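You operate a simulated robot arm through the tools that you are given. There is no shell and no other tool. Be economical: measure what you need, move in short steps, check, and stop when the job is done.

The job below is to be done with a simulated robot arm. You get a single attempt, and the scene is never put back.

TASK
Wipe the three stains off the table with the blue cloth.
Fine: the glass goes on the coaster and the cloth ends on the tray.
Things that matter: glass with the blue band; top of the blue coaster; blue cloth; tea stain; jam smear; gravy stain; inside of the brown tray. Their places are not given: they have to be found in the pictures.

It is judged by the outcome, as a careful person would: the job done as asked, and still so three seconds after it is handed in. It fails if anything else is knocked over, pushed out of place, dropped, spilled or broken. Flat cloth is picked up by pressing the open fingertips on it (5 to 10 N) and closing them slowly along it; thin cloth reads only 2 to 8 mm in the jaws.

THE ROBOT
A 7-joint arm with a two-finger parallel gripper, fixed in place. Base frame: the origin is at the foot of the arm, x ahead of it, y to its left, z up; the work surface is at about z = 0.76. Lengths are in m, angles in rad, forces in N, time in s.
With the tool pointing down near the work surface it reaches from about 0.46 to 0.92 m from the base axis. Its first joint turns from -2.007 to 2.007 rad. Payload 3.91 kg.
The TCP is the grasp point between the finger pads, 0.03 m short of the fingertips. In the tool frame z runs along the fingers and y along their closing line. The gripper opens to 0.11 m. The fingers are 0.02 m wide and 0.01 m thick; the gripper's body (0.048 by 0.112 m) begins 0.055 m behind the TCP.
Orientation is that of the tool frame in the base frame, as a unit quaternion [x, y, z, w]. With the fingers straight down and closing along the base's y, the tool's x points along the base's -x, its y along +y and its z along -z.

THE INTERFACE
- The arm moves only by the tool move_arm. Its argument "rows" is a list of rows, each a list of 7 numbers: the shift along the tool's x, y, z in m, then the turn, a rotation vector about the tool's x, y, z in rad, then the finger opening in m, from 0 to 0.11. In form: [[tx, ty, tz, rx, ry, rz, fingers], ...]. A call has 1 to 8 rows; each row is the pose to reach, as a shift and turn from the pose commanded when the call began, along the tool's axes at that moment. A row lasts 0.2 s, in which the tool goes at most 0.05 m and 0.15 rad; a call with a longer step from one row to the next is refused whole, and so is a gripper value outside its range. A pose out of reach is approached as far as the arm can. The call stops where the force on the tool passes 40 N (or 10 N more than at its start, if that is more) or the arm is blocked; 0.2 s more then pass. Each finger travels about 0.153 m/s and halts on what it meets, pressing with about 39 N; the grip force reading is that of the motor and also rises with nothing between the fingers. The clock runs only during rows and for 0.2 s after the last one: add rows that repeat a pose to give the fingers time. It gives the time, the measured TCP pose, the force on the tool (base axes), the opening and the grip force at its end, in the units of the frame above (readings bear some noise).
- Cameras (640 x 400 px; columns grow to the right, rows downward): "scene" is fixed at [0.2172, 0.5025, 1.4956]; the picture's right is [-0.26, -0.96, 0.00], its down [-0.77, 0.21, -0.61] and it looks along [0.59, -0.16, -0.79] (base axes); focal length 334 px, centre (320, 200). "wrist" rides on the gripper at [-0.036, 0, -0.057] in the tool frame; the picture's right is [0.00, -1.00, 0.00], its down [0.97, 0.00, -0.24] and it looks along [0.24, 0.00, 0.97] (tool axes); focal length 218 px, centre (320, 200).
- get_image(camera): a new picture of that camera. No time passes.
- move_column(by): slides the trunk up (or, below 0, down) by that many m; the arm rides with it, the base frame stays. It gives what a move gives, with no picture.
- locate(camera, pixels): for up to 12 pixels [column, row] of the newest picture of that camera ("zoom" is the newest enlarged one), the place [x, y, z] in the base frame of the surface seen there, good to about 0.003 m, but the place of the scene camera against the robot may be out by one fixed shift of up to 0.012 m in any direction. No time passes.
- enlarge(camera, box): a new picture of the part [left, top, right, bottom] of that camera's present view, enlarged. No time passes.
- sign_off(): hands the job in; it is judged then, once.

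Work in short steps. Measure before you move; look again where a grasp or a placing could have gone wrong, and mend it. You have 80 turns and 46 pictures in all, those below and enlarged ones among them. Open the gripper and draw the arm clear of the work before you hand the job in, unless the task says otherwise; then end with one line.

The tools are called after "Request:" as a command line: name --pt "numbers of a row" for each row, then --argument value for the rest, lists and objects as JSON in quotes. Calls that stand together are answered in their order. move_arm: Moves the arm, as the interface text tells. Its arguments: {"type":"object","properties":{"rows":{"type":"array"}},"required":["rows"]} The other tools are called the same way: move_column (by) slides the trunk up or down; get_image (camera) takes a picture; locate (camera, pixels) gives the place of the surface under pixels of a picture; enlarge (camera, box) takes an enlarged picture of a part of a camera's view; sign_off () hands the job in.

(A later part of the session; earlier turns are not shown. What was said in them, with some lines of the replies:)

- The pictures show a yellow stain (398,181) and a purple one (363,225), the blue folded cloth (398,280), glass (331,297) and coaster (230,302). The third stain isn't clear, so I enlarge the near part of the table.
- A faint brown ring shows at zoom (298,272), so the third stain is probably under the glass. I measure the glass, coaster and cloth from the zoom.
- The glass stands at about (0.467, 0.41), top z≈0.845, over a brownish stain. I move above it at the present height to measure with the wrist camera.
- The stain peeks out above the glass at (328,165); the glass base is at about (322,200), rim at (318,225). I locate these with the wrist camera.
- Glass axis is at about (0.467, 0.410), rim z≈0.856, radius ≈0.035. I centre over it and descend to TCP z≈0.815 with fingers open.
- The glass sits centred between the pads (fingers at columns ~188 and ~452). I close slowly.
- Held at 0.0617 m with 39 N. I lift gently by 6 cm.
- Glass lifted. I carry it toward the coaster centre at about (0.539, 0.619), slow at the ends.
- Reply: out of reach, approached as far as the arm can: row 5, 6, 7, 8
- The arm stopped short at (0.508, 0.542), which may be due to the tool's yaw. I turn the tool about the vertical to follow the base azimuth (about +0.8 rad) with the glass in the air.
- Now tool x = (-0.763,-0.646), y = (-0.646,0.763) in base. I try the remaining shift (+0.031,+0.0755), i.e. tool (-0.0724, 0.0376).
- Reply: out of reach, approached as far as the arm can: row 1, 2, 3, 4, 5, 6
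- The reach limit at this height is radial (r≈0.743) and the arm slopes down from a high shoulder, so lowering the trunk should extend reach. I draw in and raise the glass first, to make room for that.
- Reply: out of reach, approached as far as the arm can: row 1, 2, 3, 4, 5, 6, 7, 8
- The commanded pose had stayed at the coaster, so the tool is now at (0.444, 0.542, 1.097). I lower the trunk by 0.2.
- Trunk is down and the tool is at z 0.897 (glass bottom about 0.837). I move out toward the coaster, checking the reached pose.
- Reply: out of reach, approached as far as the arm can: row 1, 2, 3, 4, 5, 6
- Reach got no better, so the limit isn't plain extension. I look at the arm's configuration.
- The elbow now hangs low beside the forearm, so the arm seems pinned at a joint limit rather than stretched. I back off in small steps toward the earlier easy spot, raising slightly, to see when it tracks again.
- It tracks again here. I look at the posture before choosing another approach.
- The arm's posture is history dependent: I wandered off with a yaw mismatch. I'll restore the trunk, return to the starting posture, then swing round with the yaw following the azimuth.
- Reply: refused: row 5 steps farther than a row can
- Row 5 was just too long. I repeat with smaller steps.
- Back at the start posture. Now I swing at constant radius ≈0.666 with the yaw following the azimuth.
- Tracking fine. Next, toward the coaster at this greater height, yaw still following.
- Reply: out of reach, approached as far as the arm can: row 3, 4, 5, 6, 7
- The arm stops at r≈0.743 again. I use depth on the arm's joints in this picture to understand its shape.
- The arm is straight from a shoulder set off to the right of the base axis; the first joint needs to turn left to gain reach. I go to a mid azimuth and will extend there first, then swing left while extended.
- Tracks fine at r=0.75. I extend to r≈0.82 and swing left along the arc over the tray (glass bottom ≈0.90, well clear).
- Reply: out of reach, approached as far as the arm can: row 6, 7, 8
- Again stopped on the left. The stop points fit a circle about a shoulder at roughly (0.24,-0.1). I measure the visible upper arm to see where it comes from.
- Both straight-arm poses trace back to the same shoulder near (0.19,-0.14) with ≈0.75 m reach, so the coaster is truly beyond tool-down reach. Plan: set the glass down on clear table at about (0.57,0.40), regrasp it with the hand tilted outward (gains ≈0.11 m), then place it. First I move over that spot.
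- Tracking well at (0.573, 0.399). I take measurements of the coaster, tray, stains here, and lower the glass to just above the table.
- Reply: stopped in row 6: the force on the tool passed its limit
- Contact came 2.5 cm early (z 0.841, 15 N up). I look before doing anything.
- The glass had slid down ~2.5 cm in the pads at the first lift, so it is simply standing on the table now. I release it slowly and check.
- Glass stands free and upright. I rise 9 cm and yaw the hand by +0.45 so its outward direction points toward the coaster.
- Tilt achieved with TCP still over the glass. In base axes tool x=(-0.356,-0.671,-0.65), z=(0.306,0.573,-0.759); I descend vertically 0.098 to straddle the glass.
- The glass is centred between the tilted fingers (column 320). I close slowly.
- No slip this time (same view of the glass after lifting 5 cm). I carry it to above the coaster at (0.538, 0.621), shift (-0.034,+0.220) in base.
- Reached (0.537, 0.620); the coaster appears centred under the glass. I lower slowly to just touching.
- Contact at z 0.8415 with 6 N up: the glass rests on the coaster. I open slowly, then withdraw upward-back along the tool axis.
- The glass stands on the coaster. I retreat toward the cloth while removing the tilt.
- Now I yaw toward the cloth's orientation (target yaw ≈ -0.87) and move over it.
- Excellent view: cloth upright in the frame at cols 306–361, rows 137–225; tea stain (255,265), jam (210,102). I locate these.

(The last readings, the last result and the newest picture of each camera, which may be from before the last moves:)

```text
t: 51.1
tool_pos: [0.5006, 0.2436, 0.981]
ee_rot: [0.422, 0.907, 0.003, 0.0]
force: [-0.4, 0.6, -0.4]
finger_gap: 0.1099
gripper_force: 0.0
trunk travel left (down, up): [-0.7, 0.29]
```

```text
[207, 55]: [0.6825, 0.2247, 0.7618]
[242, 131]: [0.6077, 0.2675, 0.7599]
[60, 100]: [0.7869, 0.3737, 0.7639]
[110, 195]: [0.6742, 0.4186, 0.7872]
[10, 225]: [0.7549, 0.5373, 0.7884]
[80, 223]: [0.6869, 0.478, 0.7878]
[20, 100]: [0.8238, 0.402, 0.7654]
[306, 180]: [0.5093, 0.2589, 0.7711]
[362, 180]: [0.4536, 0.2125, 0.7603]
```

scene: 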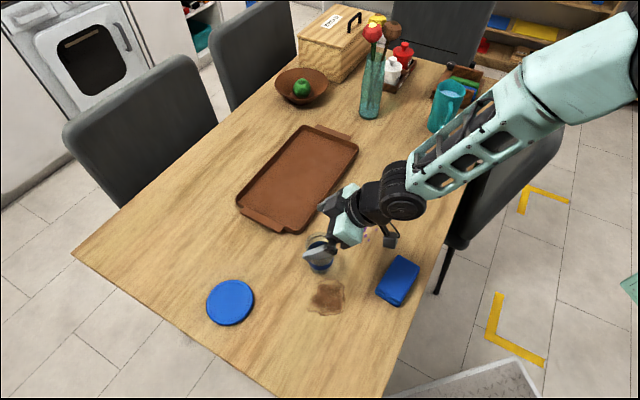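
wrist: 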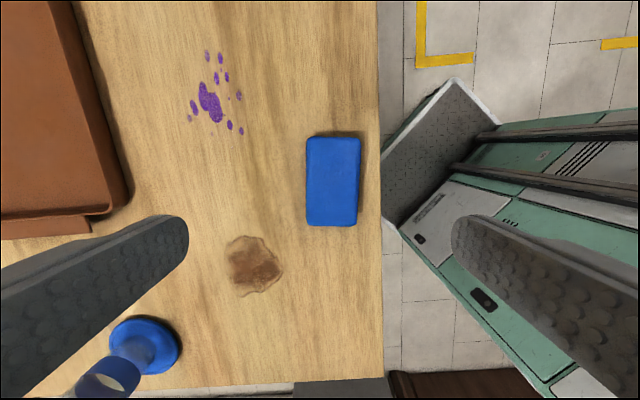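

Cloth centre is (0.484, 0.239), about 0.055 wide, top z 0.789. I descend over it with open fingers to TCP z≈0.797.

Request:
move_arm --pt "0.0072 -0.0157 0.03 0 0 0 0.11" --pt "0.0072 -0.0157 0.07 0 0 0 0.11" --pt "0.0072 -0.0157 0.11 0 0 0 0.11" --pt "0.0072 -0.0157 0.145 0 0 0 0.11" --pt "0.0072 -0.0157 0.17 0 0 0 0.11" --pt "0.0072 -0.0157 0.184 0 0 0 0.11" --pt "0.0072 -0.0157 0.184 0 0 0 0.11"

Request:
move_arm --pt "0 0 0 0 0 0 0.09" --pt "0 0 0 0 0 0 0.07" --pt "0 0 0 0 0 0 0.06" --pt "0 0 0 0 0 0 0.05" --pt "0 0 0 0 0 0 0.045" --pt "0 0 0 0 0 0 0.04" --pt "0 0 0 0 0 0 0.04"

Request:
get_image --camera "wrist"

```text
t: 52.8
tool_pos: [0.4833, 0.2406, 0.7958]
ee_rot: [0.42, 0.908, 0.004, 0.0]
force: [0.2, -0.1, 0.7]
finger_gap: 0.1102
gripper_force: 0.0
trunk travel left (down, up): [-0.7, 0.29]
```

```text
t: 54.4
tool_pos: [0.4841, 0.2401, 0.7953]
ee_rot: [0.42, 0.908, 0.004, 0.001]
force: [-0.4, 0.0, 0.0]
finger_gap: 0.0623
gripper_force: 38.7
trunk travel left (down, up): [-0.7, 0.29]
```

```text
14 pictures are left
```

wrist: 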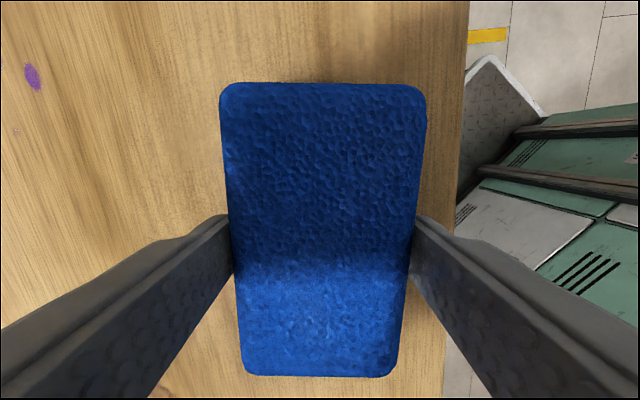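

The pad is held at 0.062 m. I lift 3 cm, carry it over the tea stain centre (0.489, 0.398) and lower to 4 mm above grasp height.

Request:
move_arm --pt "0 0 -0.015 0 0 0 0.04" --pt "0 0 -0.03 0 0 0 0.04" --pt "0.03 0.026 -0.03 0 0 0 0.04" --pt "0.06 0.053 -0.03 0 0 0 0.04" --pt "0.09 0.08 -0.03 0 0 0 0.04" --pt "0.118 0.105 -0.03 0 0 0 0.04" --pt "0.118 0.105 -0.015 0 0 0 0.04" --pt "0.118 0.105 -0.004 0 0 0 0.04"

Request:
get_image --camera "wrist"

```text
t: 56.1
tool_pos: [0.4866, 0.3978, 0.8]
ee_rot: [0.421, 0.907, 0.003, 0.001]
force: [0.1, -0.1, -0.2]
finger_gap: 0.0628
gripper_force: 38.9
trunk travel left (down, up): [-0.7, 0.29]
```

```text
13 pictures are left
```

wrist: 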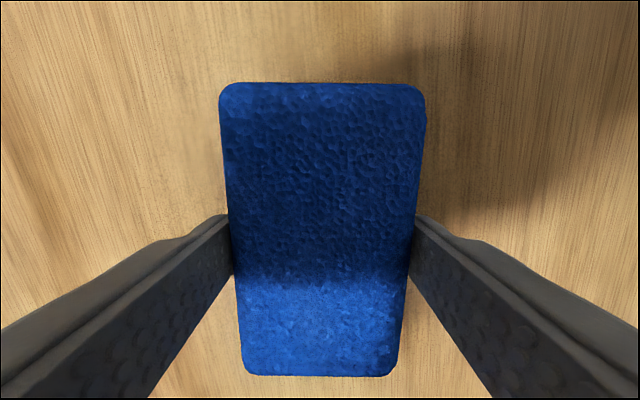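

Cloth hides the tea stain, no slip. I press down gently to feel contact.

Request:
move_arm --pt "0 0 0.003 0 0 0 0.04" --pt "0 0 0.006 0 0 0 0.04" --pt "0 0 0.006 0 0 0 0.04"

```text
t: 57.0
tool_pos: [0.489, 0.3984, 0.7964]
ee_rot: [0.421, 0.907, 0.003, 0.0]
force: [-1.7, -1.5, 11.8]
finger_gap: 0.063
gripper_force: 39.0
trunk travel left (down, up): [-0.7, 0.29]
```

11.8 N of contact — good wiping pressure. I rub back and forth across the stain.

Request:
move_arm --pt "0.02 0.025 -0.001 0 0 0 0.04" --pt "0.02 -0.01 -0.001 0 0 0 0.04" --pt "0.02 -0.045 -0.001 0 0 0 0.04" --pt "-0.01 -0.045 -0.001 0 0 0 0.04" --pt "-0.01 -0.01 -0.001 0 0 0 0.04" --pt "-0.01 0.03 -0.001 0 0 0 0.04" --pt "-0.035 0.03 -0.001 0 0 0 0.04" --pt "-0.035 0.0 -0.001 0 0 0 0.04"

Request:
move_arm --pt "0 -0.04 0 0 0 0 0.04" --pt "0.035 -0.04 0 0 0 0 0.04" --pt "0.055 -0.01 0 0 0 0 0.04" --pt "0.055 0.03 0 0 0 0 0.04" --pt "0.035 0.0 0 0 0 0 0.04" --pt "0.035 0.0 -0.03 0 0 0 0.04" --pt "0.0 -0.04 -0.04 0 0 0 0.04" --pt "-0.04 -0.06 -0.04 0 0 0 0.04"

Request:
enlarge --camera "scene" --box '[190, 200, 450, 362]'

```text
t: 58.8
tool_pos: [0.5106, 0.3718, 0.7965]
ee_rot: [0.421, 0.907, 0.005, 0.0]
force: [1.2, 1.2, 3.1]
finger_gap: 0.0633
gripper_force: 39.5
trunk travel left (down, up): [-0.7, 0.29]
```

```text
refused: row 7 steps farther than a row can; nothing moved
```

```text
2.46 times, centred on (320, 281) of scene
```

zoom: 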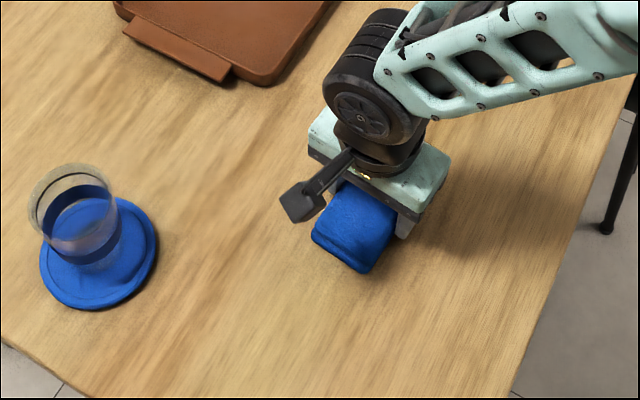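

The visible part of the tea stain is gone; force is down to 3 N. I finish a second pass pressing 2 mm more, then lift off.

Request:
move_arm --pt "0 -0.04 0.002 0 0 0 0.04" --pt "0.035 -0.04 0.002 0 0 0 0.04" --pt "0.055 -0.01 0.002 0 0 0 0.04" --pt "0.055 0.03 0.002 0 0 0 0.04" --pt "0.035 0.0 0.002 0 0 0 0.04" --pt "0.035 0.0 -0.03 0 0 0 0.04" --pt "0.01 -0.03 -0.04 0 0 0 0.04" --pt "-0.02 -0.06 -0.04 0 0 0 0.04"

Request:
get_image --camera "scene"

```text
t: 60.5
tool_pos: [0.4772, 0.3204, 0.8372]
ee_rot: [0.421, 0.907, 0.003, 0.001]
force: [-0.1, 0.4, -1.2]
finger_gap: 0.0629
gripper_force: 38.5
trunk travel left (down, up): [-0.7, 0.29]
```

```text
11 pictures are left
```

scene: 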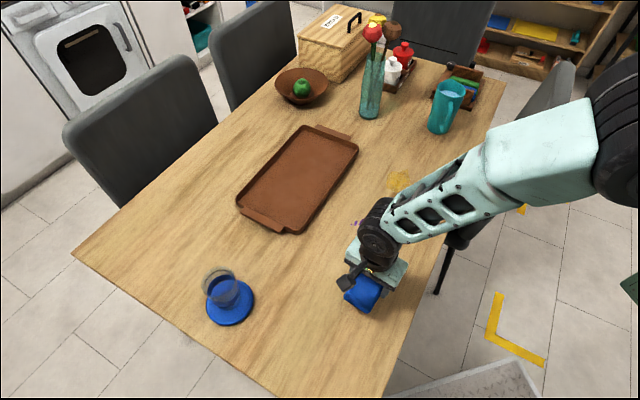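

Tea stain gone. Now to the jam smear centre (0.648, 0.26), then press down.

Request:
move_arm --pt "-0.039 0.023 0 0 0 0 0.04" --pt "-0.078 0.046 0 0 0 0 0.04" --pt "-0.117 0.069 0 0 0 0 0.04" --pt "-0.156 0.0918 0 0 0 0 0.04" --pt "-0.156 0.0918 0.02 0 0 0 0.04" --pt "-0.156 0.0918 0.035 0 0 0 0.04" --pt "-0.156 0.0918 0.042 0 0 0 0.04" --pt "-0.156 0.0918 0.042 0 0 0 0.04"

```text
t: 62.4
tool_pos: [0.6505, 0.2576, 0.7953]
ee_rot: [0.421, 0.907, 0.005, 0.002]
force: [-6.6, -7.0, 37.4]
finger_gap: 0.0628
gripper_force: 38.6
trunk travel left (down, up): [-0.7, 0.29]
```

37 N is too much; I back off 3.5 mm and rub over the smear (±4.5 cm).

Request:
move_arm --pt "0 0 -0.0035 0 0 0 0.04" --pt "0.02 0.03 -0.0035 0 0 0 0.04" --pt "0.02 -0.01 -0.0035 0 0 0 0.04" --pt "0.02 -0.045 -0.0035 0 0 0 0.04" --pt "-0.01 -0.045 -0.0035 0 0 0 0.04" --pt "-0.01 0.0 -0.0035 0 0 0 0.04" --pt "-0.01 0.04 -0.0035 0 0 0 0.04" --pt "-0.03 0.0 -0.0035 0 0 0 0.04"

```text
t: 64.2
tool_pos: [0.6693, 0.235, 0.7962]
ee_rot: [0.42, 0.907, 0.003, 0.0]
force: [0.4, -0.9, 0.6]
finger_gap: 0.0629
gripper_force: 39.2
trunk travel left (down, up): [-0.7, 0.29]
```

Pressure is now light (0.6 N); a second pass 2 mm deeper.

Request:
move_arm --pt "0 0 0.002 0 0 0 0.04" --pt "0 -0.045 0.002 0 0 0 0.04" --pt "0.035 -0.045 0.002 0 0 0 0.04" --pt "0.055 -0.01 0.002 0 0 0 0.04" --pt "0.055 0.035 0.002 0 0 0 0.04" --pt "0.02 0.045 0.002 0 0 0 0.04" --pt "-0.015 0.03 0.002 0 0 0 0.04" --pt "-0.015 0.0 0.002 0 0 0 0.04"

```text
t: 66.0
tool_pos: [0.6787, 0.222, 0.7966]
ee_rot: [0.42, 0.907, 0.002, 0.0]
force: [-0.3, -0.8, 0.1]
finger_gap: 0.0629
gripper_force: 38.6
trunk travel left (down, up): [-0.7, 0.29]
```

Contact now near zero, so I lift, move above the gravy stain (0.767,0.115) and look at how the jam spot came out.

Request:
move_arm --pt "0 0 -0.025 0 0 0 0.04" --pt "-0.035 0 -0.04 0 0 0 0.04" --pt "-0.07 0 -0.04 0 0 0 0.04" --pt "-0.105 0 -0.04 0 0 0 0.04" --pt "-0.139 -0.001 -0.04 0 0 0 0.04" --pt "-0.139 -0.001 -0.04 0 0 0 0.04"

Request:
get_image --camera "scene"

```text
t: 67.3
tool_pos: [0.7673, 0.1157, 0.836]
ee_rot: [0.421, 0.907, 0.004, 0.001]
force: [0.9, -0.1, -0.4]
finger_gap: 0.0629
gripper_force: 39.1
trunk travel left (down, up): [-0.7, 0.29]
```

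```text
10 pictures are left
```

scene: 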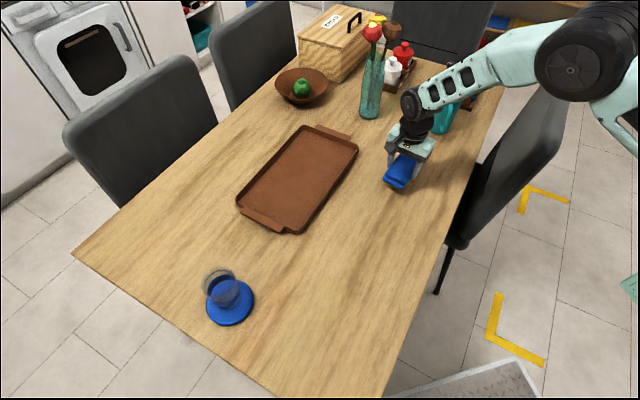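

Jam is gone too. I lower onto the gravy stain in small steps.

Request:
move_arm --pt "0 0 0.02 0 0 0 0.04" --pt "0 0 0.035 0 0 0 0.04" --pt "0 0 0.04 0 0 0 0.04" --pt "0 0 0.041 0 0 0 0.04" --pt "0 0 0.041 0 0 0 0.04"

```text
t: 68.5
tool_pos: [0.7676, 0.1162, 0.7965]
ee_rot: [0.421, 0.907, 0.005, 0.001]
force: [-2.2, -2.8, 19.4]
finger_gap: 0.0628
gripper_force: 39.1
trunk travel left (down, up): [-0.7, 0.29]
```

19 N; I ease off 1 mm and rub.

Request:
move_arm --pt "0 0 -0.0012 0 0 0 0.04" --pt "0.02 0.03 -0.0012 0 0 0 0.04" --pt "0.02 -0.01 -0.0012 0 0 0 0.04" --pt "0.02 -0.045 -0.0012 0 0 0 0.04" --pt "-0.01 -0.045 -0.0012 0 0 0 0.04" --pt "-0.01 0.0 -0.0012 0 0 0 0.04" --pt "-0.01 0.04 -0.0012 0 0 0 0.04" --pt "-0.03 0.0 -0.0012 0 0 0 0.04"

Request:
move_arm --pt "0 0 0.001 0 0 0 0.04" --pt "0 -0.04 0.001 0 0 0 0.04" --pt "0.035 -0.04 0.001 0 0 0 0.04" --pt "0.055 -0.01 0.001 0 0 0 0.04" --pt "0.055 0.035 0.001 0 0 0 0.04" --pt "0.02 0.0 0.001 0 0 0 0.04" --pt "0.02 0.0 -0.03 0 0 0 0.04" --pt "0.05 -0.03 -0.04 0 0 0 0.04"

Request:
move_arm --pt "0.04 0.0 -0.02 0 0 0 0.04" --pt "0.08 0.0 -0.04 0 0 0 0.04" --pt "0.12 0.0 -0.05 0 0 0 0.04" --pt "0.12 0.0 -0.05 0 0 0 0.04"

Request:
get_image --camera "scene"

```text
t: 70.3
tool_pos: [0.7887, 0.0931, 0.7966]
ee_rot: [0.421, 0.907, 0.006, 0.002]
force: [7.0, 4.1, 22.1]
finger_gap: 0.0629
gripper_force: 39.0
trunk travel left (down, up): [-0.7, 0.29]
```

```text
t: 71.2
tool_pos: [0.7411, 0.0852, 0.7959]
ee_rot: [0.422, 0.907, 0.006, 0.004]
force: [-3.8, 4.1, 13.0]
finger_gap: 0.0632
gripper_force: 38.6
trunk travel left (down, up): [-0.7, 0.29]
stopped in row 4: the force on the tool passed its limit (the readings are from after the stop); the commanded pose is now the measured one
```

```text
t: 72.2
tool_pos: [0.6634, 0.1752, 0.8444]
ee_rot: [0.422, 0.906, 0.003, 0.005]
force: [-0.3, 0.4, -0.8]
finger_gap: 0.063
gripper_force: 39.2
trunk travel left (down, up): [-0.7, 0.29]
```

```text
9 pictures are left
```

scene: 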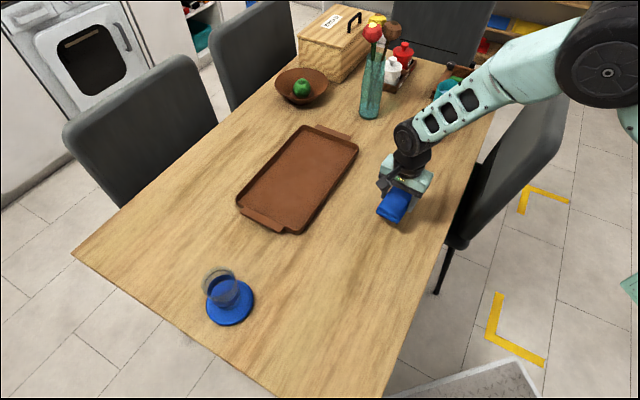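

Gravy spot is hidden by the gripper for now. Next I raise the cloth, move toward the tray and tilt the hand outward by 0.52 rad about tool x (needed for reach).

Request:
move_arm --pt "0.0083 0.0163 -0.011 -0.065 0 0 0.04" --pt "0.0167 0.0325 -0.021 -0.13 0 0 0.04" --pt "0.025 0.0488 -0.032 -0.195 0 0 0.04" --pt "0.0333 0.065 -0.0425 -0.26 0 0 0.04" --pt "0.0416 0.0813 -0.053 -0.325 0 0 0.04" --pt "0.05 0.0975 -0.064 -0.39 0 0 0.04" --pt "0.0583 0.1138 -0.075 -0.455 0 0 0.04" --pt "0.0666 0.13 -0.085 -0.52 0 0 0.04"

Request:
get_image --camera "scene"

```text
t: 74.0
tool_pos: [0.7194, 0.3109, 0.9297]
ee_rot: [0.406, 0.875, 0.238, 0.112]
force: [0.0, -0.6, -0.3]
finger_gap: 0.0625
gripper_force: 38.9
trunk travel left (down, up): [-0.7, 0.29]
```

```text
8 pictures are left
```

scene: 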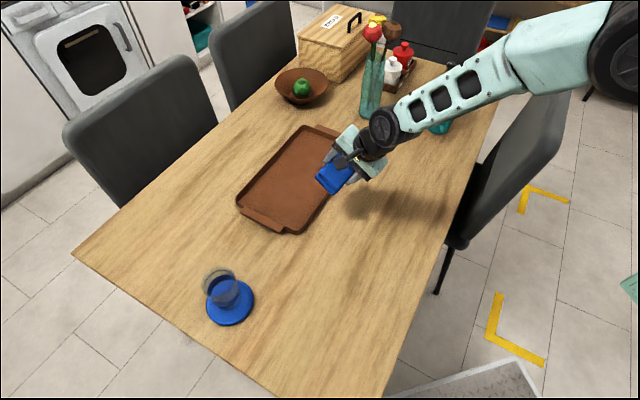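

Tilt fine and the gravy area (398,181) looks clean. I move out over the tray to (0.792, 0.386).

Request:
move_arm --pt "0.0026 0.022 0.013 0 0 0 0.04" --pt "0.0053 0.045 0.0263 0 0 0 0.04" --pt "0.008 0.068 0.04 0 0 0 0.04" --pt "0.0105 0.0895 0.0526 0 0 0 0.04" --pt "0.0105 0.0895 0.0526 0 0 0 0.04"

Request:
get_image --camera "scene"

```text
t: 75.2
tool_pos: [0.7924, 0.3852, 0.9279]
ee_rot: [0.406, 0.876, 0.236, 0.112]
force: [-0.8, -0.3, -0.2]
finger_gap: 0.063
gripper_force: 39.5
trunk travel left (down, up): [-0.7, 0.29]
```

```text
7 pictures are left
```

scene: 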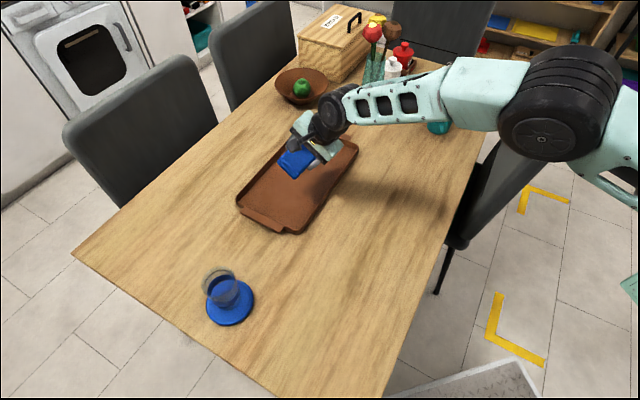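

Over the tray interior. I descend to just above the tray floor (z≈0.817).

Request:
move_arm --pt "0 -0.0178 0.0301 0 0 0 0.04" --pt "0 -0.033 0.056 0 0 0 0.04" --pt "0 -0.0447 0.0758 0 0 0 0.04" --pt "0 -0.0518 0.0878 0 0 0 0.04" --pt "0 -0.0564 0.0956 0 0 0 0.04" --pt "0 -0.0564 0.0956 0 0 0 0.04"

Request:
enlarge --camera "scene" --box '[220, 100, 380, 250]'

```text
t: 76.6
tool_pos: [0.7933, 0.3867, 0.8167]
ee_rot: [0.407, 0.875, 0.236, 0.112]
force: [0.1, -0.8, 0.1]
finger_gap: 0.0627
gripper_force: 39.6
trunk travel left (down, up): [-0.7, 0.29]
```

```text
2.67 times, centred on (300, 175) of scene
```

zoom: 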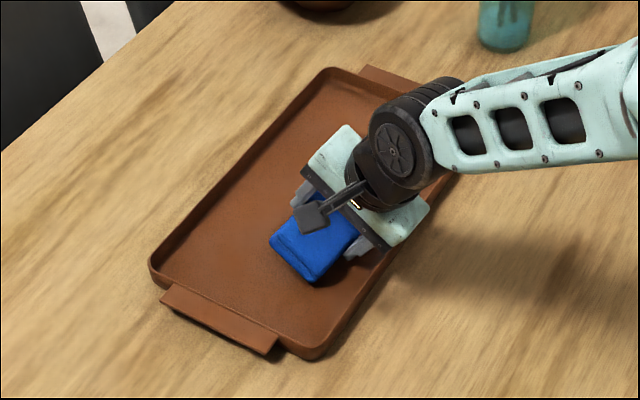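

The pad is inside the tray, clear of the wall. I open gradually to 0.085 and then rise vertically.

Request:
move_arm --pt "0 0 0 0 0 0 0.066" --pt "0 0 0 0 0 0 0.072" --pt "0 0 0 0 0 0 0.08" --pt "0 0 0 0 0 0 0.085" --pt "0 0.005 -0.0086 0 0 0 0.09" --pt "0 0.02 -0.0344 0 0 0 0.09" --pt "0 0.04 -0.069 0 0 0 0.09" --pt "0 0.06 -0.103 0 0 0 0.09"

Request:
move_arm --pt "0 -0.025 -0.03 0 0 0 0.09" --pt "0 -0.05 -0.05 0.08 0 0 0.09" --pt "0 -0.09 -0.07 0.16 0 0 0.09" --pt "0 -0.13 -0.085 0.25 0 0 0.09" --pt "0 -0.17 -0.1 0.34 0 0 0.09" --pt "0 -0.21 -0.115 0.43 0 0 0.09" --pt "0 -0.25 -0.13 0.52 0 0 0.09" --pt "0 -0.25 -0.13 0.52 0 0 0.09"

Request:
get_image --camera "scene"

```text
t: 78.4
tool_pos: [0.7919, 0.3837, 0.9395]
ee_rot: [0.407, 0.875, 0.236, 0.112]
force: [0.4, 1.0, -0.6]
finger_gap: 0.0901
gripper_force: 0.0
trunk travel left (down, up): [-0.7, 0.29]
```

```text
t: 80.2
tool_pos: [0.5766, 0.204, 0.9251]
ee_rot: [0.422, 0.907, 0.004, 0.003]
force: [-0.8, 0.4, -0.1]
finger_gap: 0.0901
gripper_force: 0.0
trunk travel left (down, up): [-0.7, 0.29]
```

```text
5 pictures are left
```

scene: 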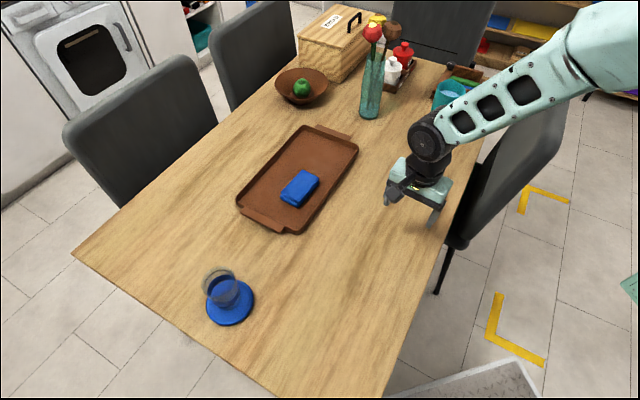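

The cloth lies in the tray, the glass is on the coaster. I draw the arm back and up, then check the table for residue.

Request:
move_arm --pt "0.006 -0.02 -0.03 0 0 0 0.09" --pt "0.012 -0.05 -0.06 0 0 0 0.09" --pt "0.018 -0.08 -0.09 0 0 0 0.09" --pt "0.026 -0.109 -0.11 0 0 0 0.09" --pt "0.026 -0.109 -0.11 0 0 0 0.09"

Request:
enlarge --camera "scene" --box '[290, 130, 450, 230]'

Request:
enlarge --camera "scene" --box '[190, 200, 430, 350]'

```text
t: 81.4
tool_pos: [0.4735, 0.1526, 1.0349]
ee_rot: [0.422, 0.906, 0.003, 0.005]
force: [0.0, 0.7, 0.0]
finger_gap: 0.09
gripper_force: 0.1
trunk travel left (down, up): [-0.7, 0.29]
```

```text
4.00 times, centred on (370, 180) of scene
```

zoom: 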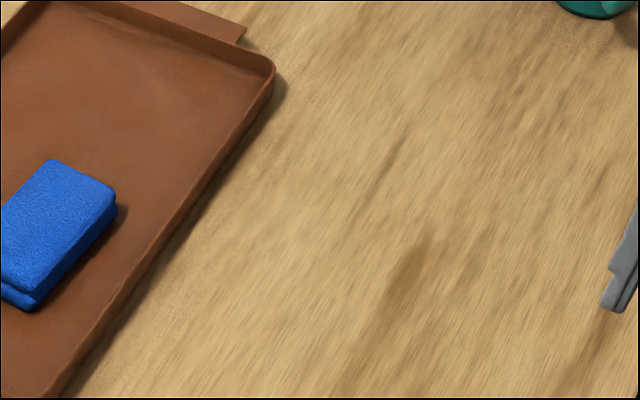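

```text
2.67 times, centred on (310, 275) of scene
```

zoom: 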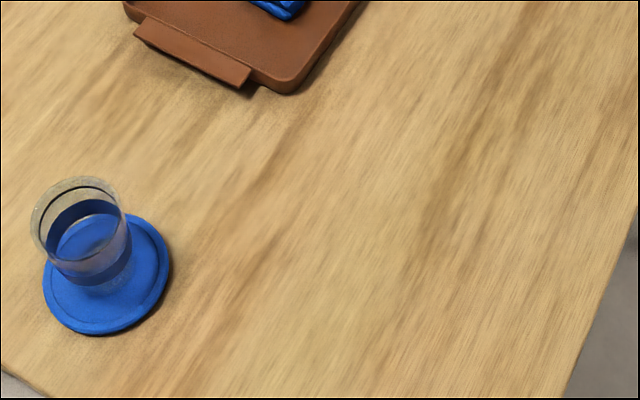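

All three stain spots look clean, the cloth lies flat inside the tray, the glass stands upright on the coaster, and the gripper is open and clear. I hand it in.

Request:
sign_off

```text
The job is handed in.
```

The tea, jam and gravy stains are wiped off the table, the glass stands on the blue coaster, and the blue cloth lies inside the brown tray.
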